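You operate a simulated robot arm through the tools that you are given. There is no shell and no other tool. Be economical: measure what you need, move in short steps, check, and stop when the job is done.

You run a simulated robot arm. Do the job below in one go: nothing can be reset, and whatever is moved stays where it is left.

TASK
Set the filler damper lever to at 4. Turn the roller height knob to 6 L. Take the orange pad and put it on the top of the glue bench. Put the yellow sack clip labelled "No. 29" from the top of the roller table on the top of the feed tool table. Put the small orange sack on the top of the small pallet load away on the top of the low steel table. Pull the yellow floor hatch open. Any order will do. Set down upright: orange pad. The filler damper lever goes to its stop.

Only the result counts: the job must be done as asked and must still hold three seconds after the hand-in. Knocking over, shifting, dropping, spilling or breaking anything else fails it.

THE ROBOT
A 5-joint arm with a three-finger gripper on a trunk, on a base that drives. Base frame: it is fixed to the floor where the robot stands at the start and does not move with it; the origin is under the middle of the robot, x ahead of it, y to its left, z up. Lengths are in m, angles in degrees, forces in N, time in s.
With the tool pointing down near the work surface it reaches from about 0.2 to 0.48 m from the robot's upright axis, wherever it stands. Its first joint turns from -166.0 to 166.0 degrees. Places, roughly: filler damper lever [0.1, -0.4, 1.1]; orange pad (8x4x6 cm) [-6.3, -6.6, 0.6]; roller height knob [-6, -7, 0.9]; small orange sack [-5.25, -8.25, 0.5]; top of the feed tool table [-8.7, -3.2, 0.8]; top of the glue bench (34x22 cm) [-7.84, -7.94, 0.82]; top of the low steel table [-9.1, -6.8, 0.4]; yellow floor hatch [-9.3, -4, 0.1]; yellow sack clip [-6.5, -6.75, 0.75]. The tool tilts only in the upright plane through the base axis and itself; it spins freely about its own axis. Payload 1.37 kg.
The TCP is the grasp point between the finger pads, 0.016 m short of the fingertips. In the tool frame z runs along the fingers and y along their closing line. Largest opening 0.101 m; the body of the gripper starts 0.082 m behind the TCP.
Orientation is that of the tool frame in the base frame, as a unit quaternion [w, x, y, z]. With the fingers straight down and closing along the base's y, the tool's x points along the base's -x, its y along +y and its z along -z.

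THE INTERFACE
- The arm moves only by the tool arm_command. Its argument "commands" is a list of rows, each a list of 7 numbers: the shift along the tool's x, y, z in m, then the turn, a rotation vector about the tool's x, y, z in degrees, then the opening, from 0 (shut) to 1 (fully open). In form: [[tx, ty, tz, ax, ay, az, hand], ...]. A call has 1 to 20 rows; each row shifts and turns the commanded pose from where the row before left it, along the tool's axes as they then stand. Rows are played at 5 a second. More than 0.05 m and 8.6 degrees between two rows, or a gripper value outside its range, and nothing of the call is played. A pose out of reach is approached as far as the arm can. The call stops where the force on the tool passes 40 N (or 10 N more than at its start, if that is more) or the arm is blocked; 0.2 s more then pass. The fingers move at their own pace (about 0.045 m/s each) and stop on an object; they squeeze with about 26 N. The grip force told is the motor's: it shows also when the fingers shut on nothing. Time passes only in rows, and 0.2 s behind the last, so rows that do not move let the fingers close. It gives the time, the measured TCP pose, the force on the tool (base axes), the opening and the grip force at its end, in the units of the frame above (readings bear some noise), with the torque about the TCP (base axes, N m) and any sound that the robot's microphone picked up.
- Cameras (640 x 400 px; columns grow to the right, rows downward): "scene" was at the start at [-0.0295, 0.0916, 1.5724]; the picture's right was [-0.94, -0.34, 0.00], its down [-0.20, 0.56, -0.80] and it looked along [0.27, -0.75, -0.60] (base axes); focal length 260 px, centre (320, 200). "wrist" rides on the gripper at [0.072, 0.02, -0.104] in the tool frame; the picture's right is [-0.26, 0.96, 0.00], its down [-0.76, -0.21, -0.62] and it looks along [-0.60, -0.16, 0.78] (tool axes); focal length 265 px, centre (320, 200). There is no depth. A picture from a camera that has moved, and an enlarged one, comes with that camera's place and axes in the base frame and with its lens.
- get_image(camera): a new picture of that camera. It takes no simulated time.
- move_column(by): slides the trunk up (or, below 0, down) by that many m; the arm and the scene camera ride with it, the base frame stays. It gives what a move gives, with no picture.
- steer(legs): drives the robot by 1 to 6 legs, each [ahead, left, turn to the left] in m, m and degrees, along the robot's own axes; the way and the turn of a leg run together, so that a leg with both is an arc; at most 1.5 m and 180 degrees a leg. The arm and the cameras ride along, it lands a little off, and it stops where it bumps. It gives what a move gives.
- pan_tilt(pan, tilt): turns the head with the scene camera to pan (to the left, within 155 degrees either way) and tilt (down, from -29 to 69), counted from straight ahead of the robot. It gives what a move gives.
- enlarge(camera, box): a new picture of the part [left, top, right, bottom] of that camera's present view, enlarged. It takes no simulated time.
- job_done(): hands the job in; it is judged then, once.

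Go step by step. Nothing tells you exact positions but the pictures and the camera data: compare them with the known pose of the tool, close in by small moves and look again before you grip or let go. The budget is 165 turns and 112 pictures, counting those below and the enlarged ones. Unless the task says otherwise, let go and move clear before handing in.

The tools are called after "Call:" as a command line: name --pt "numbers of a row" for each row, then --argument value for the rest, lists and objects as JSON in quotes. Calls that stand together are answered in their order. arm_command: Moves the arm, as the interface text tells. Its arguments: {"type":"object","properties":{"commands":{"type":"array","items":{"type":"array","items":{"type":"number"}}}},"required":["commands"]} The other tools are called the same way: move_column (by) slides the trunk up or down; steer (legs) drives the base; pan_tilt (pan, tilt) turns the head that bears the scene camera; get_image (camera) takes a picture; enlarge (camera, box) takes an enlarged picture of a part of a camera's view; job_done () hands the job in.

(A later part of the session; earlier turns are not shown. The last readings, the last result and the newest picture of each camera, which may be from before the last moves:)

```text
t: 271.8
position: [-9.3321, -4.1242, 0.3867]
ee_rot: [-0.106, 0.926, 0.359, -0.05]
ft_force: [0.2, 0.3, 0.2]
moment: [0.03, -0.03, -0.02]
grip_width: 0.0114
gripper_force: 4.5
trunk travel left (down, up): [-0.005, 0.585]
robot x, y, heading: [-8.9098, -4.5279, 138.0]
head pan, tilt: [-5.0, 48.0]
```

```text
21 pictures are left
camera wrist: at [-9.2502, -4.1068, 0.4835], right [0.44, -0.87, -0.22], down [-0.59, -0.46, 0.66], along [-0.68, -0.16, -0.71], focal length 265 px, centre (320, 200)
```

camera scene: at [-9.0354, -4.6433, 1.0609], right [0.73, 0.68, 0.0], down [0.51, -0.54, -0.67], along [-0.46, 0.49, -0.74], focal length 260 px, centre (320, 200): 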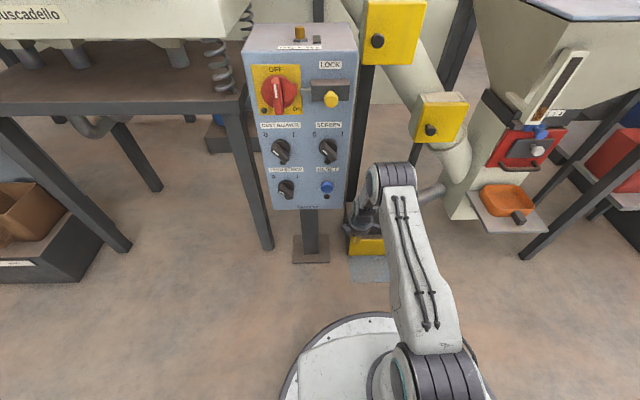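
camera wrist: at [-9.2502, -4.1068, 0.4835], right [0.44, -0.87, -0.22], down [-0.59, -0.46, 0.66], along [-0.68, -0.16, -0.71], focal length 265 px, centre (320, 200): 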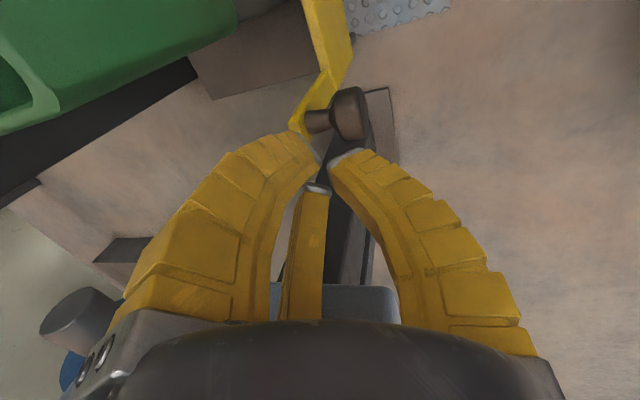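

The fingers slid off the top; the knob now stands at z≈0.319, up 0.107. To make sure it's fully open, I'll grip once more, deeper around the knob, and lift to the stop.

Call:
arm_command --pt "-0.0071 0.0036 -0.005 0 0 0 0.45" --pt "0 0 0 0 0 0 0.45" --pt "0.0005 0.0075 0.029 0 0 0 0.45" --pt "0.0005 0.0075 0.029 0 0 0 0.45" --pt "0.0004 0.006 0.023 0 0 0 0.45" --pt "0 0 0 0 0 0 0.1" --pt "0 0 0 0 0 0 0.1" --pt "0 0 0 0 0 0 0.1"

Call:
get_image --camera "wrist"

```text
t: 273.6
position: [-9.3339, -4.1307, 0.3074]
ee_rot: [-0.108, 0.926, 0.358, -0.052]
ft_force: [-4.1, 27.4, -1.7]
moment: [-0.28, -0.07, 0.34]
grip_width: 0.0321
gripper_force: 13.4
trunk travel left (down, up): [-0.005, 0.585]
robot x, y, heading: [-8.9091, -4.5258, 137.9]
head pan, tilt: [-5.0, 48.0]
```

```text
20 pictures are left
camera wrist: at [-9.2501, -4.113, 0.4029], right [0.43, -0.87, -0.22], down [-0.58, -0.46, 0.67], along [-0.69, -0.16, -0.71], focal length 265 px, centre (320, 200)
```

wrist: 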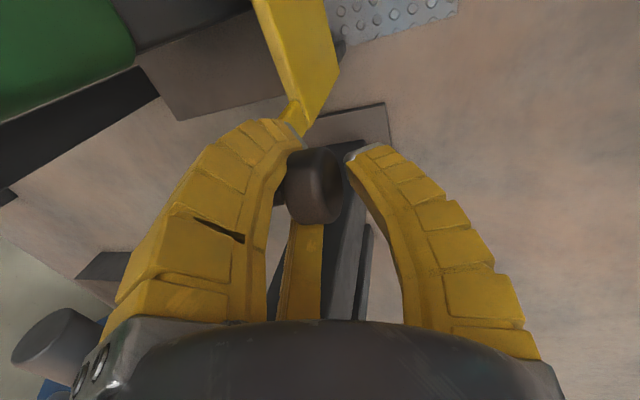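

Well down around the knob now. Finishing the close and lifting.

Call:
arm_command --pt "0.002 -0.002 0 0 0 0 0.05" --pt "0.001 0 0 0 0 0 0.05" --pt "0 0 0 0 0 0 0.05" --pt "-0.0002 -0.0025 -0.0097 0 0 0 0.05" --pt "-0.0002 -0.0025 -0.0097 0 0 0 0.05" --pt "-0.0002 -0.0025 -0.0097 0 0 0 0.05" --pt "-0.0002 -0.0025 -0.0097 0 0 0 0.05"

Call:
get_image --camera "wrist"

```text
t: 274.6
position: [-9.3323, -4.1278, 0.3116]
ee_rot: [-0.108, 0.926, 0.359, -0.051]
ft_force: [-3.9, 8.8, -13.8]
moment: [-0.37, 0.12, 0.27]
grip_width: 0.0258
gripper_force: 14.3
trunk travel left (down, up): [-0.005, 0.585]
robot x, y, heading: [-8.9074, -4.5285, 138.0]
head pan, tilt: [-5.0, 48.0]
stopped in row 4: the force on the tool passed its limit at 42 N (the readings are from after the stop); the commanded pose is now the measured one
```

```text
19 pictures are left
camera wrist: at [-9.2492, -4.1102, 0.4078], right [0.43, -0.87, -0.22], down [-0.59, -0.46, 0.66], along [-0.68, -0.16, -0.71], focal length 265 px, centre (320, 200)
```

wrist: 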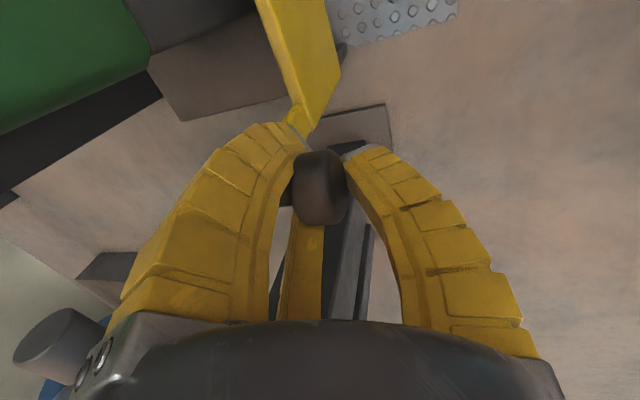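

Lifting now meets over 40 N where before it took 5 N, which suggests the upper stop. One more small lift to confirm.

Call:
arm_command --pt "0 0 0 0 0 0 0.05" --pt "0 0 0 0 0 0 0.05" --pt "-0.0001 -0.0012 -0.0048 0 0 0 0.05" --pt "-0.0001 -0.0012 -0.0048 0 0 0 0.05" --pt "-0.0001 -0.0012 -0.0048 0 0 0 0.05"

```text
t: 275.4
position: [-9.332, -4.1287, 0.3134]
ee_rot: [-0.107, 0.926, 0.36, -0.05]
ft_force: [-9.1, 9.6, -22.0]
moment: [-0.52, 0.32, 0.56]
grip_width: 0.0248
gripper_force: 28.0
trunk travel left (down, up): [-0.005, 0.585]
robot x, y, heading: [-8.908, -4.528, 137.8]
head pan, tilt: [-5.0, 48.0]
stopped in row 3: the force on the tool passed its limit at 46 N (the readings are from after the stop); the commanded pose is now the measured one
```

The hatch is at its upper stop: open. Releasing, rising straight up and backing away.

Call:
arm_command --pt "0 0 0.001 0 0 0 0.45" --pt "0 0 0 0 0 0 0.45" --pt "-0.0005 -0.006 -0.024 0 0 0 0.45" --pt "-0.0008 -0.0098 -0.0388 0 0 0 0.45" --pt "-0.0008 -0.0098 -0.0388 0 0 0 0.45" --pt "-0.0008 -0.0098 -0.0388 0 0 0 0.45"

Call:
move_column --by 0.15

Call:
steer --legs '[[-0.3, 0, 0]]'

Call:
move_column --by 0.38

Call:
pan_tilt --pan 15 --tilt 45

Call:
enlarge --camera "scene" --box '[180, 80, 440, 300]'

```text
t: 276.8
position: [-9.3331, -4.1287, 0.4602]
ee_rot: [-0.107, 0.926, 0.358, -0.051]
ft_force: [-0.2, 0.4, 0.5]
moment: [0.02, -0.04, -0.03]
grip_width: 0.0495
gripper_force: 2.9
trunk travel left (down, up): [-0.005, 0.585]
robot x, y, heading: [-8.9108, -4.5287, 137.9]
head pan, tilt: [-5.0, 48.0]
```

```text
t: 278.6
position: [-9.3327, -4.1277, 0.61]
ee_rot: [-0.107, 0.926, 0.358, -0.051]
ft_force: [0.4, 0.2, 0.0]
moment: [-0.01, 0.0, 0.0]
grip_width: 0.0495
gripper_force: 2.9
trunk travel left (down, up): [-0.155, 0.435]
robot x, y, heading: [-8.9092, -4.5307, 138.1]
head pan, tilt: [-5.0, 48.0]
```

```text
t: 280.6
position: [-9.1112, -4.3248, 0.6101]
ee_rot: [-0.107, 0.927, 0.356, -0.051]
ft_force: [0.2, 0.4, 0.7]
moment: [-0.04, 0.01, 0.0]
grip_width: 0.0495
gripper_force: 2.9
trunk travel left (down, up): [-0.155, 0.435]
robot x, y, heading: [-8.6909, -4.7264, 137.8]
head pan, tilt: [-5.0, 48.0]
```

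```text
t: 284.3
position: [-9.1114, -4.3258, 0.9888]
ee_rot: [-0.107, 0.927, 0.356, -0.05]
ft_force: [0.7, -0.6, 0.2]
moment: [0.03, 0.01, -0.03]
grip_width: 0.0493
gripper_force: 2.7
trunk travel left (down, up): [-0.535, 0.055]
robot x, y, heading: [-8.6865, -4.7279, 137.8]
head pan, tilt: [-5.0, 48.0]
```

```text
t: 285.1
position: [-9.1103, -4.3241, 0.9887]
ee_rot: [-0.107, 0.927, 0.355, -0.052]
ft_force: [-0.2, -0.1, -0.4]
moment: [-0.01, -0.01, 0.02]
grip_width: 0.0495
gripper_force: 3.0
trunk travel left (down, up): [-0.535, 0.055]
robot x, y, heading: [-8.6869, -4.7261, 137.8]
head pan, tilt: [15.0, 45.0]
```

```text
1.82 times, centred on (310, 190) of scene
camera zoom: at [-8.8353, -4.8617, 1.5951], right [0.46, 0.89, 0.0], down [0.63, -0.33, -0.71], along [-0.63, 0.33, -0.71], focal length 473 px, centre (338, 218)
```

zoom: 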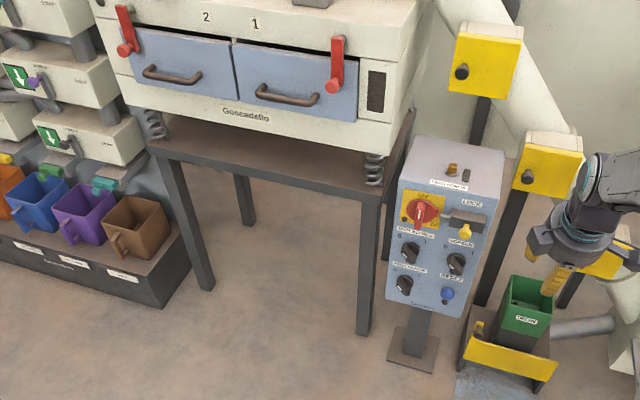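

The hatch stays raised. Now for the pad: I'll drive round to the front of the roller table, where it's within vertical reach.

Call:
steer --legs '[[-0.18, -1.28, 0], [0, 0, 86], [0, 1.45, 0], [0, 1.45, 0]]'

Call:
pan_tilt --pan -25 --tilt 42

Call:
get_image --camera "scene"

```text
t: 308.8
position: [-6.2285, -6.442, 0.9888]
ee_rot: [-0.046, 0.459, 0.88, -0.109]
ft_force: [0.1, -0.5, -0.3]
moment: [-0.02, 0.0, -0.01]
grip_width: 0.0494
gripper_force: 2.9
trunk travel left (down, up): [-0.535, 0.055]
robot x, y, heading: [-5.7779, -6.0705, -139.1]
head pan, tilt: [15.0, 45.0]
```

```text
t: 309.9
position: [-6.2289, -6.4416, 0.9892]
ee_rot: [-0.047, 0.458, 0.881, -0.11]
ft_force: [0.6, 1.0, -0.2]
moment: [-0.02, 0.0, -0.01]
grip_width: 0.0494
gripper_force: 2.8
trunk travel left (down, up): [-0.535, 0.055]
robot x, y, heading: [-5.7752, -6.0744, -139.3]
head pan, tilt: [-25.0, 42.0]
```

```text
17 pictures are left
camera scene: at [-5.6982, -6.1921, 1.5994], right [-0.27, 0.96, 0.0], down [0.64, 0.18, -0.74], along [-0.72, -0.2, -0.67], focal length 260 px, centre (320, 200)
```

scene: 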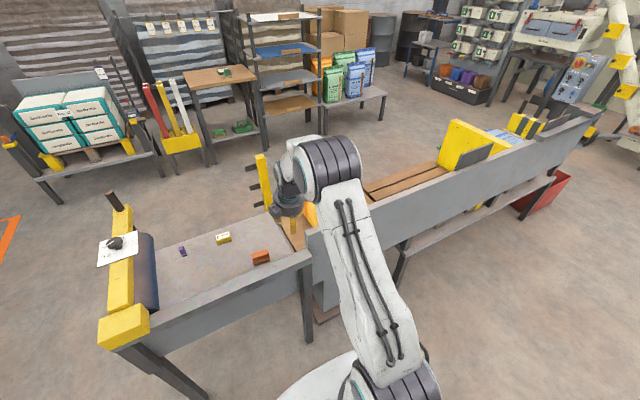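

The pad is confirmed at (-6.296,-6.630). Moving in closer, straightening the tool to vertical and aligning it across the pad's 4 cm side.

Call:
steer --legs '[[0.25, 0.08, 0]]'

Call:
arm_command --pt "0 0 0 -6.83 0.55 0 0.75" --pt "0 0 0 -6.83 0.55 0 0.75" --pt "0 0 0 0 0 -8.5 0.75" --pt "0 0 0 0 0 0 0.75"

```text
t: 311.8
position: [-6.3654, -6.6657, 0.9898]
ee_rot: [-0.048, 0.458, 0.881, -0.109]
ft_force: [-0.1, -0.3, 0.0]
moment: [0.03, 0.0, 0.01]
grip_width: 0.0496
gripper_force: 3.0
trunk travel left (down, up): [-0.535, 0.055]
robot x, y, heading: [-5.9123, -6.2963, -139.3]
head pan, tilt: [-25.0, 42.0]
```

```text
t: 312.8
position: [-6.3657, -6.6655, 0.9889]
ee_rot: [0.0, 0.393, 0.919, 0.0]
ft_force: [0.2, 0.3, -0.2]
moment: [-0.01, 0.02, 0.04]
grip_width: 0.078
gripper_force: 1.9
trunk travel left (down, up): [-0.535, 0.055]
robot x, y, heading: [-5.9144, -6.2993, -139.3]
head pan, tilt: [-25.0, 42.0]
```

Call:
arm_command --pt "-0.0113 0.0374 0 0 0 0 0.75" --pt "-0.0113 0.0374 0 0 0 0 0.75" --pt "0 0 0 0 0 0 0.75"

Call:
move_column --by -0.22

Call:
get_image --camera "wrist"

```text
t: 313.6
position: [-6.2956, -6.6302, 0.9876]
ee_rot: [0.001, 0.394, 0.919, 0.001]
ft_force: [0.0, -0.1, -0.6]
moment: [0.02, -0.01, 0.02]
grip_width: 0.078
gripper_force: 2.1
trunk travel left (down, up): [-0.535, 0.055]
robot x, y, heading: [-5.9161, -6.2985, -139.1]
head pan, tilt: [-25.0, 42.0]
```

```text
t: 315.9
position: [-6.2981, -6.629, 0.7684]
ee_rot: [0.001, 0.394, 0.919, 0.001]
ft_force: [0.6, -0.4, -0.2]
moment: [-0.01, 0.01, -0.02]
grip_width: 0.0781
gripper_force: 1.7
trunk travel left (down, up): [-0.315, 0.275]
robot x, y, heading: [-5.9158, -6.2953, -138.6]
head pan, tilt: [-25.0, 42.0]
```

```text
16 pictures are left
camera wrist: at [-6.3337, -6.564, 0.8727], right [0.88, 0.47, 0.0], down [0.37, -0.69, 0.62], along [0.29, -0.55, -0.78], focal length 265 px, centre (320, 200)
```

wrist: 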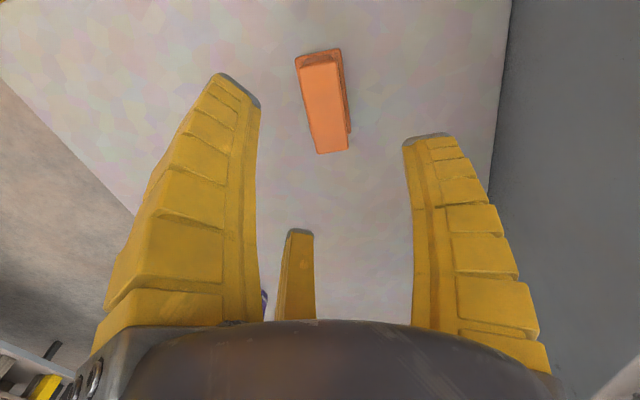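

The pad is well aligned and 7 mm off centre. Shifting, descending to z≈0.633 and gripping.

Call:
arm_command --pt "-0.0015 0.0067 0 0 0 0 0.75" --pt "0 0 0.045 0 0 0 0.75" --pt "0 0 0.045 0 0 0 0.75" --pt "0 0 0.044 0 0 0 0.75" --pt "0 0 0 0 0 0 0.15" --pt "0 0 0 0 0 0 0.15" --pt "0 0 0 0 0 0 0.15" --pt "0 0 0 0 0 0 0.15" --pt "0 0 0 0 0 0 0.15"

Call:
arm_command --pt "0 0 -0.03 0 0 0 0.15" --pt "0 0 -0.04 0 0 0 0.15" --pt "0 0 -0.04 0 0 0 0.15"

Call:
get_image --camera "wrist"

```text
t: 317.9
position: [-6.29, -6.625, 0.6342]
ee_rot: [0.0, 0.394, 0.919, 0.0]
ft_force: [0.2, 2.4, 3.7]
moment: [0.13, 0.07, 0.0]
grip_width: 0.0454
gripper_force: 25.9
trunk travel left (down, up): [-0.315, 0.275]
robot x, y, heading: [-5.9157, -6.2979, -139.1]
head pan, tilt: [-25.0, 42.0]
```

```text
t: 318.7
position: [-6.2934, -6.6266, 0.7431]
ee_rot: [0.001, 0.394, 0.919, 0.001]
ft_force: [-0.3, -0.5, -0.7]
moment: [0.02, 0.01, 0.04]
grip_width: 0.0425
gripper_force: 26.1
trunk travel left (down, up): [-0.315, 0.275]
robot x, y, heading: [-5.9161, -6.2967, -139.3]
head pan, tilt: [-25.0, 42.0]
```

```text
15 pictures are left
camera wrist: at [-6.3294, -6.5606, 0.8486], right [0.88, 0.47, 0.0], down [0.37, -0.69, 0.62], along [0.29, -0.55, -0.78], focal length 265 px, centre (320, 200)
```

wrist: 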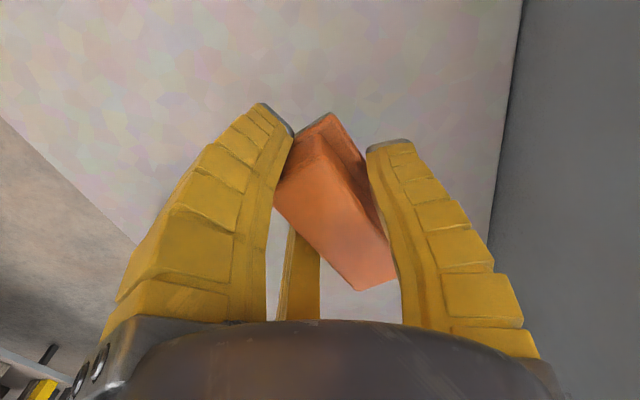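

Pad is held. Raising it and driving round the table's left end to the glue bench, the wooden-topped one with green clamps near (-7.9,-7.85).

Call:
move_column --by 0.26

Call:
steer --legs '[[-0.25, 0, 3.2], [0, 0.95, 0], [1.3, 0, 0], [0.47, 0, 0], [0, -1.21, 0]]'

Call:
pan_tilt --pan -25 --tilt 38

Call:
get_image --camera "scene"

```text
t: 321.4
position: [-6.2942, -6.6264, 1.0033]
ee_rot: [0.0, 0.394, 0.919, 0.0]
ft_force: [0.1, -0.4, -0.2]
moment: [0.01, 0.01, 0.01]
grip_width: 0.0419
gripper_force: 26.1
trunk travel left (down, up): [-0.575, 0.015]
robot x, y, heading: [-5.9173, -6.2975, -139.2]
head pan, tilt: [-25.0, 42.0]
```

```text
t: 342.3
position: [-7.5372, -7.6317, 1.0049]
ee_rot: [0.0, 0.356, 0.934, 0.001]
ft_force: [-0.1, -0.5, -0.9]
moment: [-0.03, 0.01, 0.03]
grip_width: 0.0413
gripper_force: 26.3
trunk travel left (down, up): [-0.575, 0.015]
robot x, y, heading: [-7.1851, -7.2742, -134.5]
head pan, tilt: [-25.0, 42.0]
```

```text
t: 343.0
position: [-7.537, -7.6318, 1.0039]
ee_rot: [0.0, 0.355, 0.935, 0.001]
ft_force: [-0.1, 0.3, -1.4]
moment: [-0.02, 0.03, 0.01]
grip_width: 0.0413
gripper_force: 26.2
trunk travel left (down, up): [-0.575, 0.015]
robot x, y, heading: [-7.1859, -7.2682, -134.5]
head pan, tilt: [-25.0, 38.0]
```

```text
14 pictures are left
camera scene: at [-7.1003, -7.3856, 1.6453], right [-0.35, 0.94, 0.0], down [0.58, 0.22, -0.79], along [-0.74, -0.28, -0.62], focal length 260 px, centre (320, 200)
```

scene: 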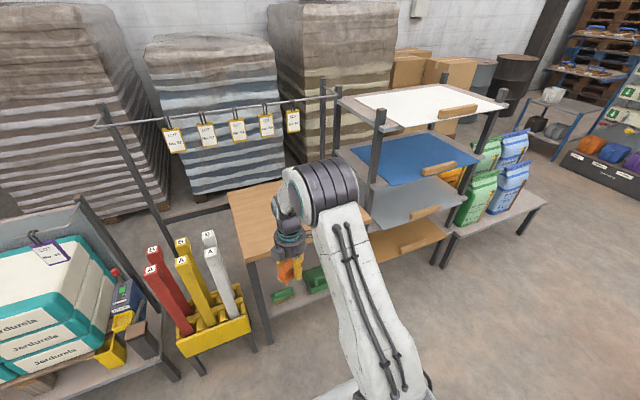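

The bench's left part looks free; the clamp is nearer (-8.04,-7.80). Moving ahead 0.38 m so I can place the pad near (-7.83,-7.845).

Call:
steer --legs '[[0.38, 0, 0]]'

Call:
get_image --camera "wrist"

```text
t: 345.4
position: [-7.8025, -7.9049, 1.0029]
ee_rot: [0.0, 0.354, 0.935, 0.001]
ft_force: [0.0, 0.0, -1.1]
moment: [0.0, -0.02, 0.0]
grip_width: 0.0411
gripper_force: 26.1
trunk travel left (down, up): [-0.575, 0.015]
robot x, y, heading: [-7.4499, -7.543, -134.4]
head pan, tilt: [-25.0, 38.0]
```

```text
13 pictures are left
camera wrist: at [-7.8441, -7.8422, 1.1081], right [0.84, 0.55, 0.0], down [0.43, -0.66, 0.62], along [0.34, -0.52, -0.78], focal length 265 px, centre (320, 200)
```

wrist: 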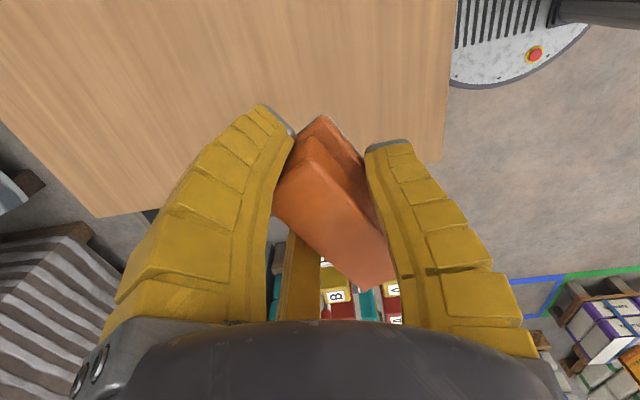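

Free wood below. Shifting 5 cm further onto the top and lowering.

Call:
arm_command --pt "0.05 0 0 0 0 0 0.15" --pt "0 0 0.045 0 0 0 0.15" --pt "0 0 0.045 0 0 0 0.15" --pt "0 0 0.035 0 0 0 0.15" --pt "0 0 0 0 0 0 0.15"

Call:
arm_command --pt "0 0 0.006 0 0 0 0.15" --pt "0 0 0.005 0 0 0 0.15" --pt "0 0 0 0 0 0 0.15"

Call:
arm_command --pt "0 0 0.005 0 0 0 0.15" --pt "0 0 0 0 0 0 0.15"

```text
t: 346.6
position: [-7.8412, -7.8721, 0.8793]
ee_rot: [0.0, 0.355, 0.935, 0.0]
ft_force: [0.0, -0.3, -0.7]
moment: [0.07, 0.01, -0.01]
grip_width: 0.0412
gripper_force: 26.4
trunk travel left (down, up): [-0.575, 0.015]
robot x, y, heading: [-7.4515, -7.5458, -134.2]
head pan, tilt: [-25.0, 38.0]
```

```text
t: 347.4
position: [-7.8406, -7.8715, 0.8673]
ee_rot: [0.0, 0.355, 0.935, 0.0]
ft_force: [0.6, -0.6, -0.9]
moment: [0.02, -0.02, 0.01]
grip_width: 0.0414
gripper_force: 26.6
trunk travel left (down, up): [-0.575, 0.015]
robot x, y, heading: [-7.4543, -7.5461, -134.4]
head pan, tilt: [-25.0, 38.0]
```

```text
t: 348.0
position: [-7.8402, -7.8726, 0.8624]
ee_rot: [0.0, 0.356, 0.934, 0.001]
ft_force: [0.2, 0.7, -1.2]
moment: [0.01, -0.01, -0.03]
grip_width: 0.0413
gripper_force: 26.2
trunk travel left (down, up): [-0.575, 0.015]
robot x, y, heading: [-7.4565, -7.5425, -134.4]
head pan, tilt: [-25.0, 38.0]
```

Call:
arm_command --pt "0 0 0.005 0 0 0 0.15" --pt "0 0 0 0 0 0 0.15"

Call:
arm_command --pt "0 0 0.005 0 0 0 0.15" --pt "0 0 0 0 0 0 0.15"

Call:
arm_command --pt "0 0 0.004 0 0 0 0.15" --pt "0 0 0 0 0 0 0.15"

```text
t: 348.6
position: [-7.8389, -7.8699, 0.858]
ee_rot: [0.0, 0.355, 0.935, 0.001]
ft_force: [0.5, 0.0, -0.6]
moment: [0.01, 0.0, -0.02]
grip_width: 0.041
gripper_force: 25.7
trunk travel left (down, up): [-0.575, 0.015]
robot x, y, heading: [-7.4542, -7.5443, -134.4]
head pan, tilt: [-25.0, 38.0]
```

```text
t: 349.2
position: [-7.8403, -7.871, 0.8526]
ee_rot: [0.0, 0.355, 0.935, 0.0]
ft_force: [0.8, -0.3, -1.5]
moment: [0.01, -0.02, -0.02]
grip_width: 0.041
gripper_force: 25.9
trunk travel left (down, up): [-0.575, 0.015]
robot x, y, heading: [-7.451, -7.5417, -134.4]
head pan, tilt: [-25.0, 38.0]
```

```text
t: 349.8
position: [-7.8394, -7.8711, 0.8488]
ee_rot: [0.0, 0.355, 0.935, 0.0]
ft_force: [0.9, 0.7, 4.1]
moment: [-0.01, 0.14, -0.01]
grip_width: 0.044
gripper_force: 26.0
trunk travel left (down, up): [-0.575, 0.015]
robot x, y, heading: [-7.4531, -7.5424, -134.2]
head pan, tilt: [-25.0, 38.0]
```

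Contact. A touch more so it sits flat, then release and rise.

Call:
arm_command --pt "0 0 0.003 0 0 0 0.15" --pt "0 0 0 0 0 0 0.5" --pt "0 0 0 0 0 0 0.65" --pt "0 0 0 0 0 0 0.75" --pt "0 0 -0.03 0 0 0 0.75" --pt "0 0 -0.05 0 0 0 0.75" --pt "0 0 -0.05 0 0 0 0.75"

Call:
get_image --camera "wrist"

```text
t: 351.4
position: [-7.8383, -7.8717, 0.9753]
ee_rot: [0.001, 0.355, 0.935, 0.0]
ft_force: [0.0, 0.8, -0.2]
moment: [0.0, 0.01, -0.03]
grip_width: 0.0782
gripper_force: 1.5
trunk travel left (down, up): [-0.575, 0.015]
robot x, y, heading: [-7.4534, -7.5438, -134.3]
head pan, tilt: [-25.0, 38.0]
```

```text
12 pictures are left
camera wrist: at [-7.8794, -7.8096, 1.0793], right [0.84, 0.55, 0.0], down [0.43, -0.66, 0.62], along [0.34, -0.52, -0.78], focal length 265 px, centre (320, 200)
```

wrist: 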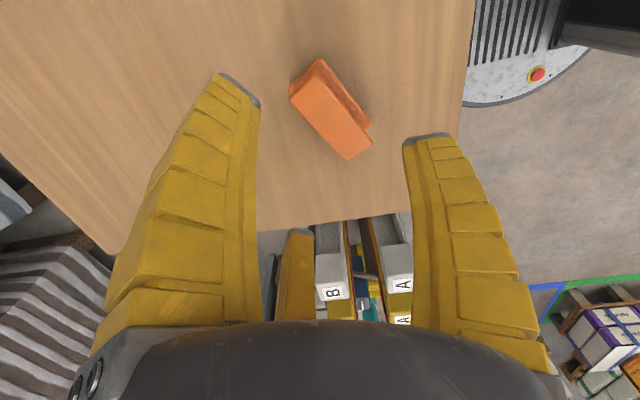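

The pad stands upright on the glue bench. Last is the small orange sack, triangulated at about (-5.215,-8.28), mid-height z≈0.57; driving to the open right side of its pallet.

Call:
steer --legs '[[-0.4, 0, 0], [0, 0, 93.5], [1.2, 0.4, 0], [0.25, 0.11, 0]]'

Call:
pan_tilt --pan -20 --tilt 45

Call:
get_image --camera "scene"

```text
t: 365.3
position: [-5.3933, -8.1865, 0.9737]
ee_rot: [0.0, -0.438, 0.899, 0.001]
ft_force: [0.1, 0.3, -0.6]
moment: [0.01, -0.01, 0.01]
grip_width: 0.0784
gripper_force: 1.6
trunk travel left (down, up): [-0.575, 0.015]
robot x, y, heading: [-5.7463, -7.8222, -41.0]
head pan, tilt: [-25.0, 38.0]
```

```text
t: 366.0
position: [-5.393, -8.1864, 0.9758]
ee_rot: [0.0, -0.438, 0.899, 0.001]
ft_force: [-1.6, -0.7, 1.0]
moment: [0.02, -0.01, 0.02]
grip_width: 0.0781
gripper_force: 2.3
trunk travel left (down, up): [-0.575, 0.015]
robot x, y, heading: [-5.7444, -7.822, -40.9]
head pan, tilt: [-20.0, 45.0]
```

```text
11 pictures are left
camera scene: at [-5.6362, -7.7237, 1.6351], right [-0.87, -0.49, 0.0], down [-0.34, 0.62, -0.71], along [0.34, -0.62, -0.71], focal length 260 px, centre (320, 200)
```

scene: 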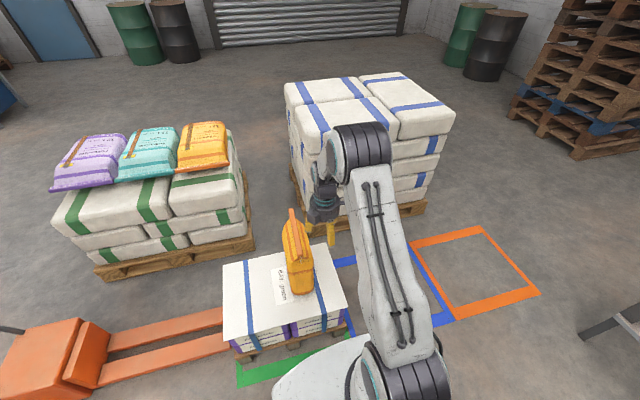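

The sack is a tall bag with a thin top seam running roughly away from me, so I'll grip the seam crosswise. Lifting a bit, spinning the tool, then moving closer.

Call:
arm_command --pt "0 0 -0.04 0 0 8.45 0.9" --pt "0 0 -0.03 0 0 8.45 0.9" --pt "0 0 0 0 0 8.45 0.9" --pt "0 0 0 0 0 8.45 0.9" --pt "0 0 0 0 0 8.45 0.9" --pt "0 0 0 0 0 8.45 0.9" --pt "0 0 0 0 0 8.45 0.9" --pt "0 0 0 0 0 8.45 0.9" --pt "0 0 0 0 0 8.45 0.9" --pt "0 0 0 0 0 8.45 0.9" --pt "0 0 0 0 0 8.45 0.9"

Call:
steer --legs '[[0.12, 0, 0]]'

Call:
get_image --camera "wrist"

```text
t: 368.4
position: [-5.3929, -8.1867, 1.0444]
ee_rot: [-0.001, 0.351, 0.936, 0.001]
ft_force: [-0.4, 0.3, 0.7]
moment: [0.02, 0.0, 0.01]
grip_width: 0.092
gripper_force: 1.0
trunk travel left (down, up): [-0.575, 0.015]
robot x, y, heading: [-5.7463, -7.8237, -40.9]
head pan, tilt: [-20.0, 45.0]
```

```text
t: 369.7
position: [-5.2991, -8.2653, 1.0429]
ee_rot: [0.0, 0.35, 0.937, 0.001]
ft_force: [0.5, -0.3, -0.4]
moment: [0.02, 0.02, -0.01]
grip_width: 0.0919
gripper_force: 0.2
trunk travel left (down, up): [-0.575, 0.015]
robot x, y, heading: [-5.6535, -7.9034, -40.4]
head pan, tilt: [-20.0, 45.0]
```

```text
10 pictures are left
camera wrist: at [-5.3416, -8.204, 1.1481], right [0.83, 0.56, 0.0], down [0.44, -0.65, 0.62], along [0.34, -0.51, -0.79], focal length 265 px, centre (320, 200)
```

wrist: 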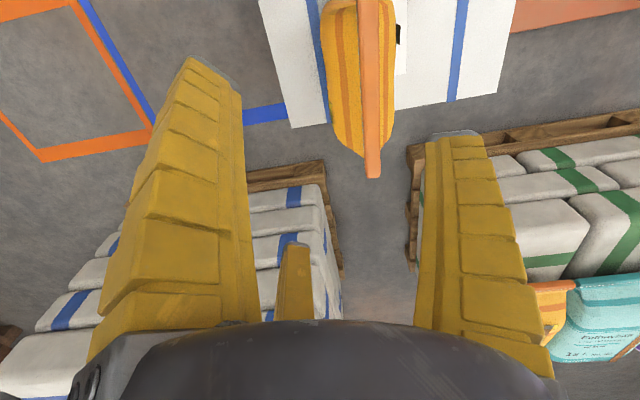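

The seam runs at about -47°, near z≈0.81, centred near (-5.236,-8.253). Edging closer, aligning and lowering to just above it.

Call:
steer --legs '[[0.05, 0, 0]]'

Call:
arm_command --pt "0.005 0.0248 0 0 0 3 0.9" --pt "0.005 0.0248 0 0 0 3 0.9" --pt "0 0 0.05 0 0 0 0.9" --pt "0 0 0.05 0 0 0 0.9" --pt "0 0 0.04 0 0 0 0.9"

Call:
get_image --camera "wrist"

```text
t: 370.6
position: [-5.2617, -8.2987, 1.0419]
ee_rot: [0.0, 0.349, 0.937, -0.001]
ft_force: [0.6, -0.3, 0.3]
moment: [0.01, 0.01, 0.02]
grip_width: 0.0921
gripper_force: 0.8
trunk travel left (down, up): [-0.575, 0.015]
robot x, y, heading: [-5.6159, -7.9328, -40.8]
head pan, tilt: [-20.0, 45.0]
```

```text
t: 371.8
position: [-5.2349, -8.255, 0.9021]
ee_rot: [0.0, 0.398, 0.917, 0.0]
ft_force: [0.0, -0.1, 0.0]
moment: [0.0, -0.02, 0.01]
grip_width: 0.0918
gripper_force: 1.2
trunk travel left (down, up): [-0.575, 0.015]
robot x, y, heading: [-5.6161, -7.9353, -40.9]
head pan, tilt: [-20.0, 45.0]
```

```text
9 pictures are left
camera wrist: at [-5.2709, -8.1886, 1.006], right [0.88, 0.47, 0.0], down [0.37, -0.69, 0.62], along [0.29, -0.55, -0.78], focal length 265 px, centre (320, 200)
```

wrist: 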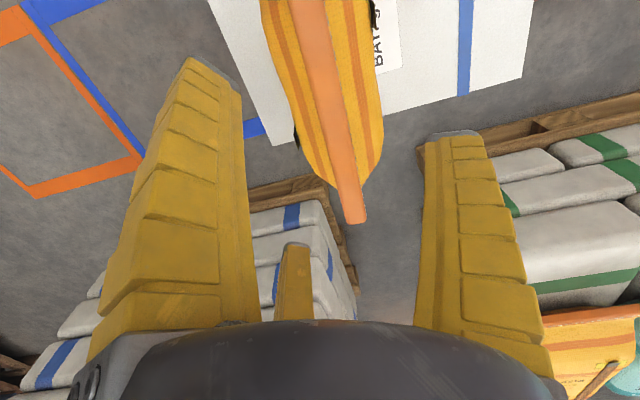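

Aligned within 2°; shifting 8 mm sideways and 2.5 cm toward the sack's middle, then descending onto the seam.

Call:
arm_command --pt "0.025 0.008 0 0 0 0 0.9" --pt "0 0 0.05 0 0 0 0.9" --pt "0 0 0.04 0 0 0 0.9" --pt "0 0 0.02 0 0 0 0.9" --pt "0 0 0.012 0 0 0 0.9"

Call:
get_image --camera "wrist"

```text
t: 373.0
position: [-5.2491, -8.23, 0.7807]
ee_rot: [-0.001, 0.398, 0.918, 0.0]
ft_force: [-0.1, -0.4, -0.1]
moment: [0.0, 0.03, 0.0]
grip_width: 0.0921
gripper_force: 0.4
trunk travel left (down, up): [-0.575, 0.015]
robot x, y, heading: [-5.616, -7.929, -40.7]
head pan, tilt: [-20.0, 45.0]
```

```text
8 pictures are left
camera wrist: at [-5.2845, -8.1642, 0.8856], right [0.88, 0.47, 0.0], down [0.37, -0.69, 0.62], along [0.29, -0.55, -0.78], focal length 265 px, centre (320, 200)
```

wrist: 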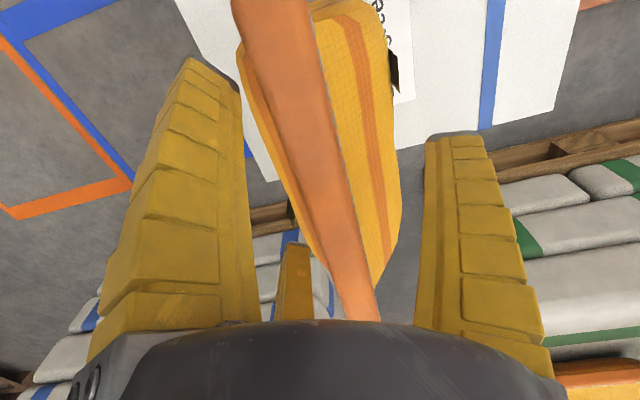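

The seam passes right between the fingers, slightly below the TCP. Down another 2.5 cm, then closing.

Call:
arm_command --pt "0 0 0.013 0 0 0 0.9" --pt "0 0 0.013 0 0 0 0.9" --pt "0 0 0 0 0 0 0.0" --pt "0 0 0 0 0 0 0.0" --pt "0 0 0 0 0 0 0.0" --pt "0 0 0 0 0 0 0.0" --pt "0 0 0 0 0 0 0.0" --pt "0 0 0 0 0 0 0.0"

```text
t: 374.8
position: [-5.2496, -8.2303, 0.7567]
ee_rot: [0.001, 0.397, 0.918, 0.0]
ft_force: [-1.0, -5.0, 24.9]
moment: [0.07, -0.17, -0.1]
grip_width: 0.0395
gripper_force: 25.9
trunk travel left (down, up): [-0.575, 0.015]
robot x, y, heading: [-5.6162, -7.9365, -40.8]
head pan, tilt: [-20.0, 45.0]
```

Gripped at 40 mm. Lifting a little to check the hold.

Call:
arm_command --pt "0 0 -0.01 0 0 0 0.0" --pt "0 0 -0.02 0 0 0 0.0" --pt "0 0 -0.03 0 0 0 0.0" --pt "0 0 0 0 0 0 0.0"

Call:
get_image --camera "wrist"

```text
t: 375.8
position: [-5.2478, -8.23, 0.815]
ee_rot: [-0.001, 0.398, 0.917, 0.0]
ft_force: [0.1, 0.5, -7.4]
moment: [0.18, 0.23, 0.01]
grip_width: 0.0256
gripper_force: 26.2
trunk travel left (down, up): [-0.575, 0.015]
robot x, y, heading: [-5.6193, -7.932, -41.1]
head pan, tilt: [-20.0, 45.0]
```

```text
7 pictures are left
camera wrist: at [-5.2828, -8.1641, 0.9196], right [0.88, 0.47, 0.0], down [0.37, -0.69, 0.62], along [0.29, -0.55, -0.79], focal length 265 px, centre (320, 200)
```

wrist: 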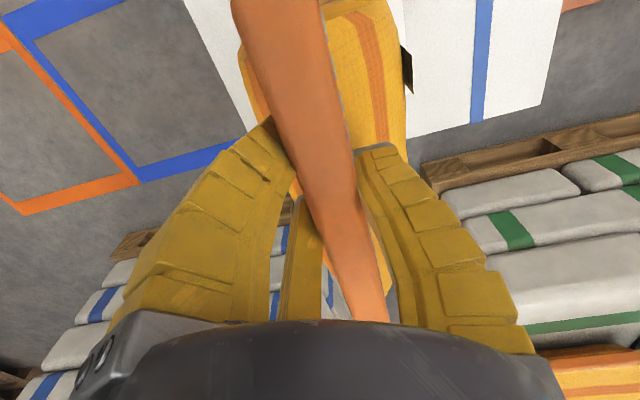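

It holds (7.4 N), but the moment shows I'm 4 cm off its balance point. Setting it back, moving 3.5 cm outward and re-gripping.

Call:
arm_command --pt "0 0 0.03 0 0 0 0.0" --pt "0 0 0.026 0 0 0 0.0" --pt "0 0 0.003 0 0 0 0.0" --pt "0 0 0 0 0 0 0.5" --pt "0 0 0 0 0 0 0.8" --pt "0 0 0 0 0 0 0.8" --pt "-0.018 0 0 0 0 0 0.8" --pt "-0.018 0 0 0 0 0 0.8" --pt "0 0 0.006 0 0 0 0.8" --pt "0 0 0 0 0 0 0.0" --pt "0 0 0 0 0 0 0.0" --pt "0 0 0 0 0 0 0.0" --pt "0 0 0 0 0 0 0.0" --pt "0 0 0 0 0 0 0.0"

Call:
arm_command --pt "0 0 -0.01 0 0 0 0.0" --pt "0 0 -0.02 0 0 0 0.0" --pt "0 0 -0.03 0 0 0 0.0" --pt "0 0 0 0 0 0 0.0"

```text
t: 376.4
position: [-5.2485, -8.2264, 0.767]
ee_rot: [-0.006, 0.395, 0.919, 0.001]
ft_force: [-3.3, 7.6, 19.3]
moment: [0.06, -0.2, 0.16]
grip_width: 0.0265
gripper_force: 25.8
trunk travel left (down, up): [-0.575, 0.015]
robot x, y, heading: [-5.6168, -7.934, -40.9]
head pan, tilt: [-20.0, 45.0]
stopped in row 3: the force on the tool passed its limit at 52 N (the readings are from after the stop); the commanded pose is now the measured one
```

```text
t: 377.4
position: [-5.2471, -8.2292, 0.8241]
ee_rot: [-0.005, 0.396, 0.918, 0.002]
ft_force: [0.5, 0.1, -7.5]
moment: [0.19, 0.22, -0.02]
grip_width: 0.0263
gripper_force: 25.9
trunk travel left (down, up): [-0.575, 0.015]
robot x, y, heading: [-5.6173, -7.9329, -40.5]
head pan, tilt: [-20.0, 45.0]
```

It touched down 1 cm sooner than expected and I lifted it again. Repeating the set-down with the right height.

Call:
arm_command --pt "0 0 0.03 0 0 0 0.0" --pt "0 0 0.022 0 0 0 0.0" --pt "0 0 0 0 0 0 0.0"

Call:
arm_command --pt "0 0 0.003 0 0 0 0.3" --pt "0 0 0 0 0 0 0.6" --pt "0 0 0 0 0 0 0.8" --pt "0 0 0 0 0 0 0.8" --pt "-0.018 0 0 0 0 0 0.8" --pt "-0.018 0 0 0 0 0 0.8" --pt "0 0 0.006 0 0 0 0.8" --pt "0 0 0.006 0 0 0 0.8" --pt "0 0 0 0 0 0 0.0" --pt "0 0 0 0 0 0 0.0" --pt "0 0 0 0 0 0 0.0" --pt "0 0 0 0 0 0 0.0" --pt "0 0 0 0 0 0 0.0"

```text
t: 378.2
position: [-5.2488, -8.2285, 0.7715]
ee_rot: [-0.005, 0.396, 0.918, 0.0]
ft_force: [-0.2, 0.3, -6.5]
moment: [0.18, 0.24, 0.0]
grip_width: 0.0257
gripper_force: 25.6
trunk travel left (down, up): [-0.575, 0.015]
robot x, y, heading: [-5.6149, -7.9364, -40.9]
head pan, tilt: [-20.0, 45.0]
```

```text
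t: 381.0
position: [-5.223, -8.2542, 0.7607]
ee_rot: [-0.003, 0.396, 0.918, 0.001]
ft_force: [-1.9, 1.4, 20.4]
moment: [0.32, 0.1, 0.53]
grip_width: 0.0338
gripper_force: 25.9
trunk travel left (down, up): [-0.575, 0.015]
robot x, y, heading: [-5.6117, -7.936, -40.8]
head pan, tilt: [-20.0, 45.0]
```

Call:
arm_command --pt "0 0 -0.01 0 0 0 0.0" --pt "0 0 -0.02 0 0 0 0.0" --pt "0 0 -0.03 0 0 0 0.0" --pt "0 0 0 0 0 0 0.0"

Call:
get_image --camera "wrist"

```text
t: 382.0
position: [-5.2245, -8.2559, 0.8167]
ee_rot: [-0.005, 0.396, 0.918, 0.001]
ft_force: [-1.0, 0.4, -6.8]
moment: [-0.05, 0.05, -0.01]
grip_width: 0.0267
gripper_force: 26.3
trunk travel left (down, up): [-0.575, 0.015]
robot x, y, heading: [-5.6138, -7.9297, -40.9]
head pan, tilt: [-20.0, 45.0]
```

```text
6 pictures are left
camera wrist: at [-5.2592, -8.1902, 0.9219], right [0.88, 0.47, 0.0], down [0.37, -0.7, 0.61], along [0.28, -0.54, -0.79], focal length 265 px, centre (320, 200)
```

wrist: 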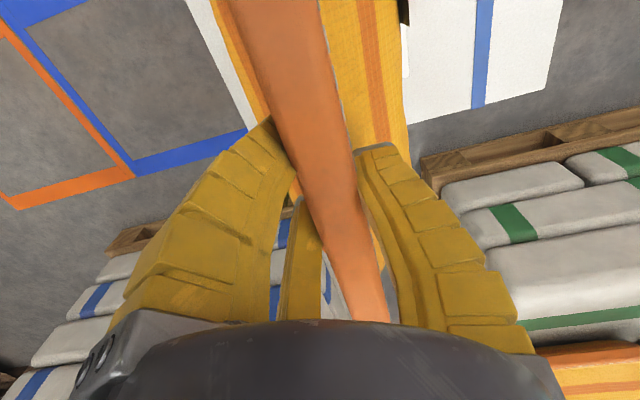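

Now balanced. Raising it, backing off and carrying it along the corridor to the low steel table.

Call:
arm_command --pt "0 0 -0.04 0 0 0 0.0" --pt "0 0 -0.04 0 0 0 0.0" --pt "0 0 -0.04 0 0 0 0.0" --pt "0 0 -0.03 0 0 0 0.0"

Call:
steer --legs '[[-0.5, 0, 0], [0, 0, -90], [0.3, 0, 0], [0, -1.5, 0], [0, -1.5, 0]]'

Call:
pan_tilt --pan 20 --tilt 48

Call:
get_image --camera "scene"

```text
t: 383.0
position: [-5.2225, -8.2562, 0.9674]
ee_rot: [-0.006, 0.397, 0.918, 0.002]
ft_force: [-0.2, 1.5, -6.5]
moment: [-0.03, 0.07, 0.0]
grip_width: 0.0262
gripper_force: 25.8
trunk travel left (down, up): [-0.575, 0.015]
robot x, y, heading: [-5.6166, -7.9364, -40.8]
head pan, tilt: [-20.0, 45.0]
```

```text
t: 405.7
position: [-8.8058, -6.2107, 0.9679]
ee_rot: [-0.003, 0.935, 0.356, 0.003]
ft_force: [-0.3, -0.1, -6.6]
moment: [0.07, 0.04, -0.01]
grip_width: 0.0264
gripper_force: 26.4
trunk travel left (down, up): [-0.575, 0.015]
robot x, y, heading: [-8.4723, -5.8226, -132.1]
head pan, tilt: [-20.0, 45.0]
```

```text
t: 406.7
position: [-8.8053, -6.2101, 0.9673]
ee_rot: [-0.002, 0.935, 0.355, 0.003]
ft_force: [0.5, -0.2, -6.1]
moment: [0.09, 0.01, 0.02]
grip_width: 0.0263
gripper_force: 26.2
trunk travel left (down, up): [-0.575, 0.015]
robot x, y, heading: [-8.4692, -5.8244, -132.3]
head pan, tilt: [20.0, 48.0]
```

```text
5 pictures are left
camera scene: at [-8.3319, -5.9756, 1.6309], right [-0.92, 0.38, 0.0], down [0.28, 0.69, -0.67], along [-0.25, -0.62, -0.74], focal length 260 px, centre (320, 200)
```

scene: 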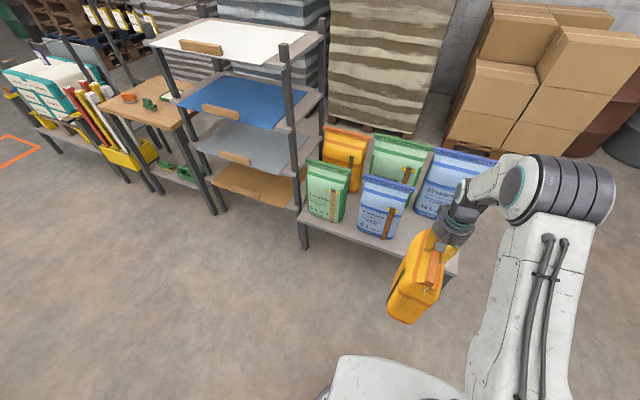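

The low steel table's right-front part is free: target ≈(-9.21,-6.48), beside the front blue sack. (The pad is visible standing on the glue bench.) Driving in with the sack held high.

Call:
steer --legs '[[0, -0.113, 0], [0.47, 0, 0]]'

Call:
get_image --camera "wrist"

```text
t: 410.3
position: [-9.2041, -6.4782, 0.9667]
ee_rot: [-0.003, 0.935, 0.354, 0.005]
ft_force: [0.0, 0.2, -7.4]
moment: [0.07, 0.04, 0.0]
grip_width: 0.0263
gripper_force: 26.0
trunk travel left (down, up): [-0.575, 0.015]
robot x, y, heading: [-8.869, -6.0956, -132.4]
head pan, tilt: [20.0, 48.0]
```

```text
4 pictures are left
camera wrist: at [-9.1378, -6.4462, 1.0729], right [0.44, -0.9, 0.0], down [-0.71, -0.35, 0.61], along [-0.55, -0.27, -0.79], focal length 265 px, centre (320, 200)
```

wrist: 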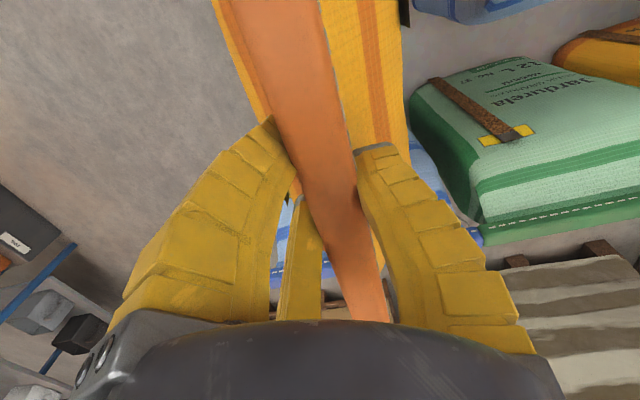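

Call:
pan_tilt --pan 5 --tilt 52

Call:
get_image --camera "scene"

```text
t: 411.1
position: [-9.2029, -6.4775, 0.9666]
ee_rot: [-0.002, 0.935, 0.354, 0.004]
ft_force: [0.1, 0.0, -6.9]
moment: [0.08, 0.01, 0.0]
grip_width: 0.0263
gripper_force: 26.0
trunk travel left (down, up): [-0.575, 0.015]
robot x, y, heading: [-8.8686, -6.0949, -132.4]
head pan, tilt: [5.0, 52.0]
```

```text
3 pictures are left
camera scene: at [-8.7451, -6.2314, 1.6255], right [-0.79, 0.61, 0.0], down [0.48, 0.63, -0.62], along [-0.37, -0.49, -0.79], focal length 260 px, centre (320, 200)
```

scene: 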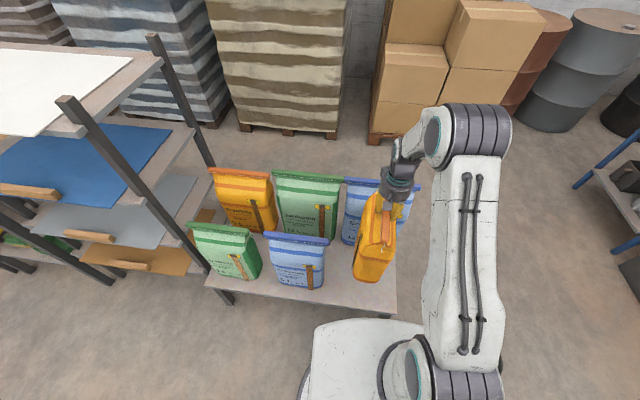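

The spot is clear: 17 cm from the neighbouring front sack and in front of the back one. Sack bottom is about 0.31 m below the TCP, so contact should come near TCP z≈0.71. Lowering.

Call:
move_column --by -0.2

Call:
arm_command --pt "0 0 0.015 0 0 0 0.0" --pt "0 0 0.015 0 0 0 0.0" --pt "0 0 0 0 0 0 0.0"

Call:
arm_command --pt "0 0 0.008 0 0 0 0.0" --pt "0 0 0 0 0 0 0.0"

Call:
arm_command --pt "0 0 0.007 0 0 0 0.0" --pt "0 0 0 0 0 0 0.0"

```text
t: 413.3
position: [-9.2016, -6.4778, 0.7688]
ee_rot: [-0.002, 0.935, 0.354, 0.004]
ft_force: [-0.3, -0.8, -7.2]
moment: [0.05, 0.07, 0.06]
grip_width: 0.0263
gripper_force: 26.1
trunk travel left (down, up): [-0.375, 0.215]
robot x, y, heading: [-8.8674, -6.0933, -132.5]
head pan, tilt: [5.0, 52.0]
```

```text
t: 413.8
position: [-9.2035, -6.4812, 0.7542]
ee_rot: [0.001, 0.935, 0.355, -0.004]
ft_force: [8.1, 1.7, 26.2]
moment: [0.16, -0.57, 0.01]
grip_width: 0.03
gripper_force: 26.4
trunk travel left (down, up): [-0.375, 0.215]
robot x, y, heading: [-8.8719, -6.0908, -132.5]
head pan, tilt: [5.0, 52.0]
stopped in row 2: the force on the tool passed its limit at 56 N (the readings are from after the stop); the commanded pose is now the measured one
```

```text
t: 414.1
position: [-9.2034, -6.4816, 0.7548]
ee_rot: [0.003, 0.934, 0.357, -0.005]
ft_force: [8.4, 3.6, 23.3]
moment: [0.16, -0.58, -0.01]
grip_width: 0.0298
gripper_force: 26.9
trunk travel left (down, up): [-0.375, 0.215]
robot x, y, heading: [-8.8711, -6.0959, -132.4]
head pan, tilt: [5.0, 52.0]
stopped in row 1: the force on the tool passed its limit at 47 N (the readings are from after the stop); the commanded pose is now the measured one
```

```text
t: 414.4
position: [-9.2025, -6.483, 0.7553]
ee_rot: [0.003, 0.934, 0.358, -0.006]
ft_force: [8.5, 4.2, 22.0]
moment: [0.04, -0.44, 0.05]
grip_width: 0.0295
gripper_force: 25.7
trunk travel left (down, up): [-0.375, 0.215]
robot x, y, heading: [-8.8686, -6.0936, -132.5]
head pan, tilt: [5.0, 52.0]
stopped in row 1: the force on the tool passed its limit at 46 N (the readings are from after the stop); the commanded pose is now the measured one
```

Contact came a bit early at z≈0.755; checking with the head camera what it rests on before releasing.

Call:
enlarge --camera "scene" --box '[220, 150, 460, 340]'

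```text
2.11 times, centred on (340, 245) of scene
camera zoom: at [-8.7418, -6.2286, 1.4255], right [-0.79, 0.61, 0.0], down [0.48, 0.62, -0.62], along [-0.38, -0.49, -0.79], focal length 548 px, centre (278, 105)
```

zoom: 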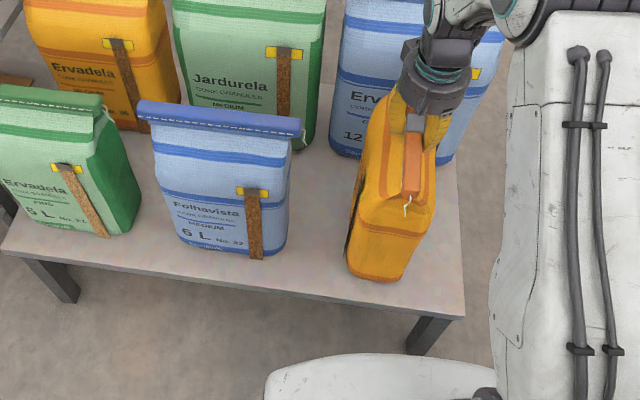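

The sack stands on the table top, clear of its neighbours and the edges. Releasing and rising.

Call:
arm_command --pt "0 0 -0.003 0 0 0 0.0" --pt "0 0 0 0 0 0 0.35" --pt "0 0 0 0 0 0 0.6" --pt "0 0 0 0 0 0 0.8" --pt "0 0 0 0 0 0 0.85" --pt "0 0 -0.02 0 0 0 0.85" --pt "0 0 -0.04 0 0 0 0.85" --pt "0 0 -0.04 0 0 0 0.85"

Call:
move_column --by 0.18

Call:
steer --legs '[[-0.35, 0, 0]]'

Call:
get_image --camera "scene"

```text
t: 416.2
position: [-9.1995, -6.4803, 0.8558]
ee_rot: [0.003, 0.934, 0.356, -0.004]
ft_force: [-0.5, 0.3, 0.2]
moment: [-0.04, -0.01, 0.01]
grip_width: 0.0874
gripper_force: 1.1
trunk travel left (down, up): [-0.375, 0.215]
robot x, y, heading: [-8.8672, -6.0927, -132.7]
head pan, tilt: [5.0, 52.0]
```

```text
t: 418.2
position: [-9.2001, -6.482, 1.0338]
ee_rot: [0.002, 0.934, 0.357, -0.005]
ft_force: [-0.8, 0.2, -0.8]
moment: [-0.01, -0.01, 0.0]
grip_width: 0.0877
gripper_force: 1.5
trunk travel left (down, up): [-0.555, 0.035]
robot x, y, heading: [-8.8709, -6.0963, -132.6]
head pan, tilt: [5.0, 52.0]
```

```text
t: 420.5
position: [-8.9604, -6.2197, 1.0332]
ee_rot: [0.003, 0.934, 0.357, -0.005]
ft_force: [1.2, -0.3, 0.2]
moment: [-0.04, 0.03, -0.01]
grip_width: 0.0875
gripper_force: 1.3
trunk travel left (down, up): [-0.555, 0.035]
robot x, y, heading: [-8.632, -5.8311, -132.7]
head pan, tilt: [5.0, 52.0]
```

```text
1 pictures are left
camera scene: at [-8.5036, -5.9678, 1.6055], right [-0.79, 0.61, 0.0], down [0.48, 0.63, -0.62], along [-0.38, -0.49, -0.79], focal length 260 px, centre (320, 200)
```

scene: 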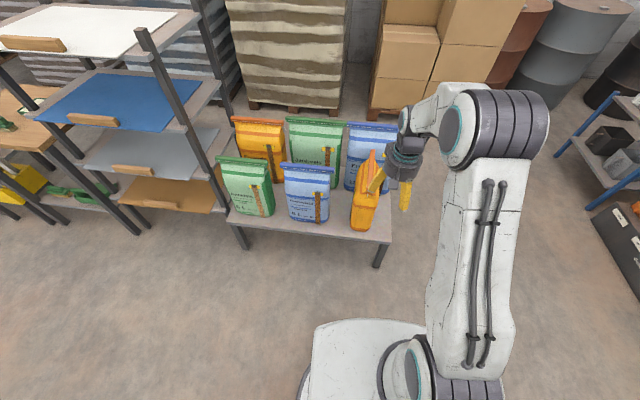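

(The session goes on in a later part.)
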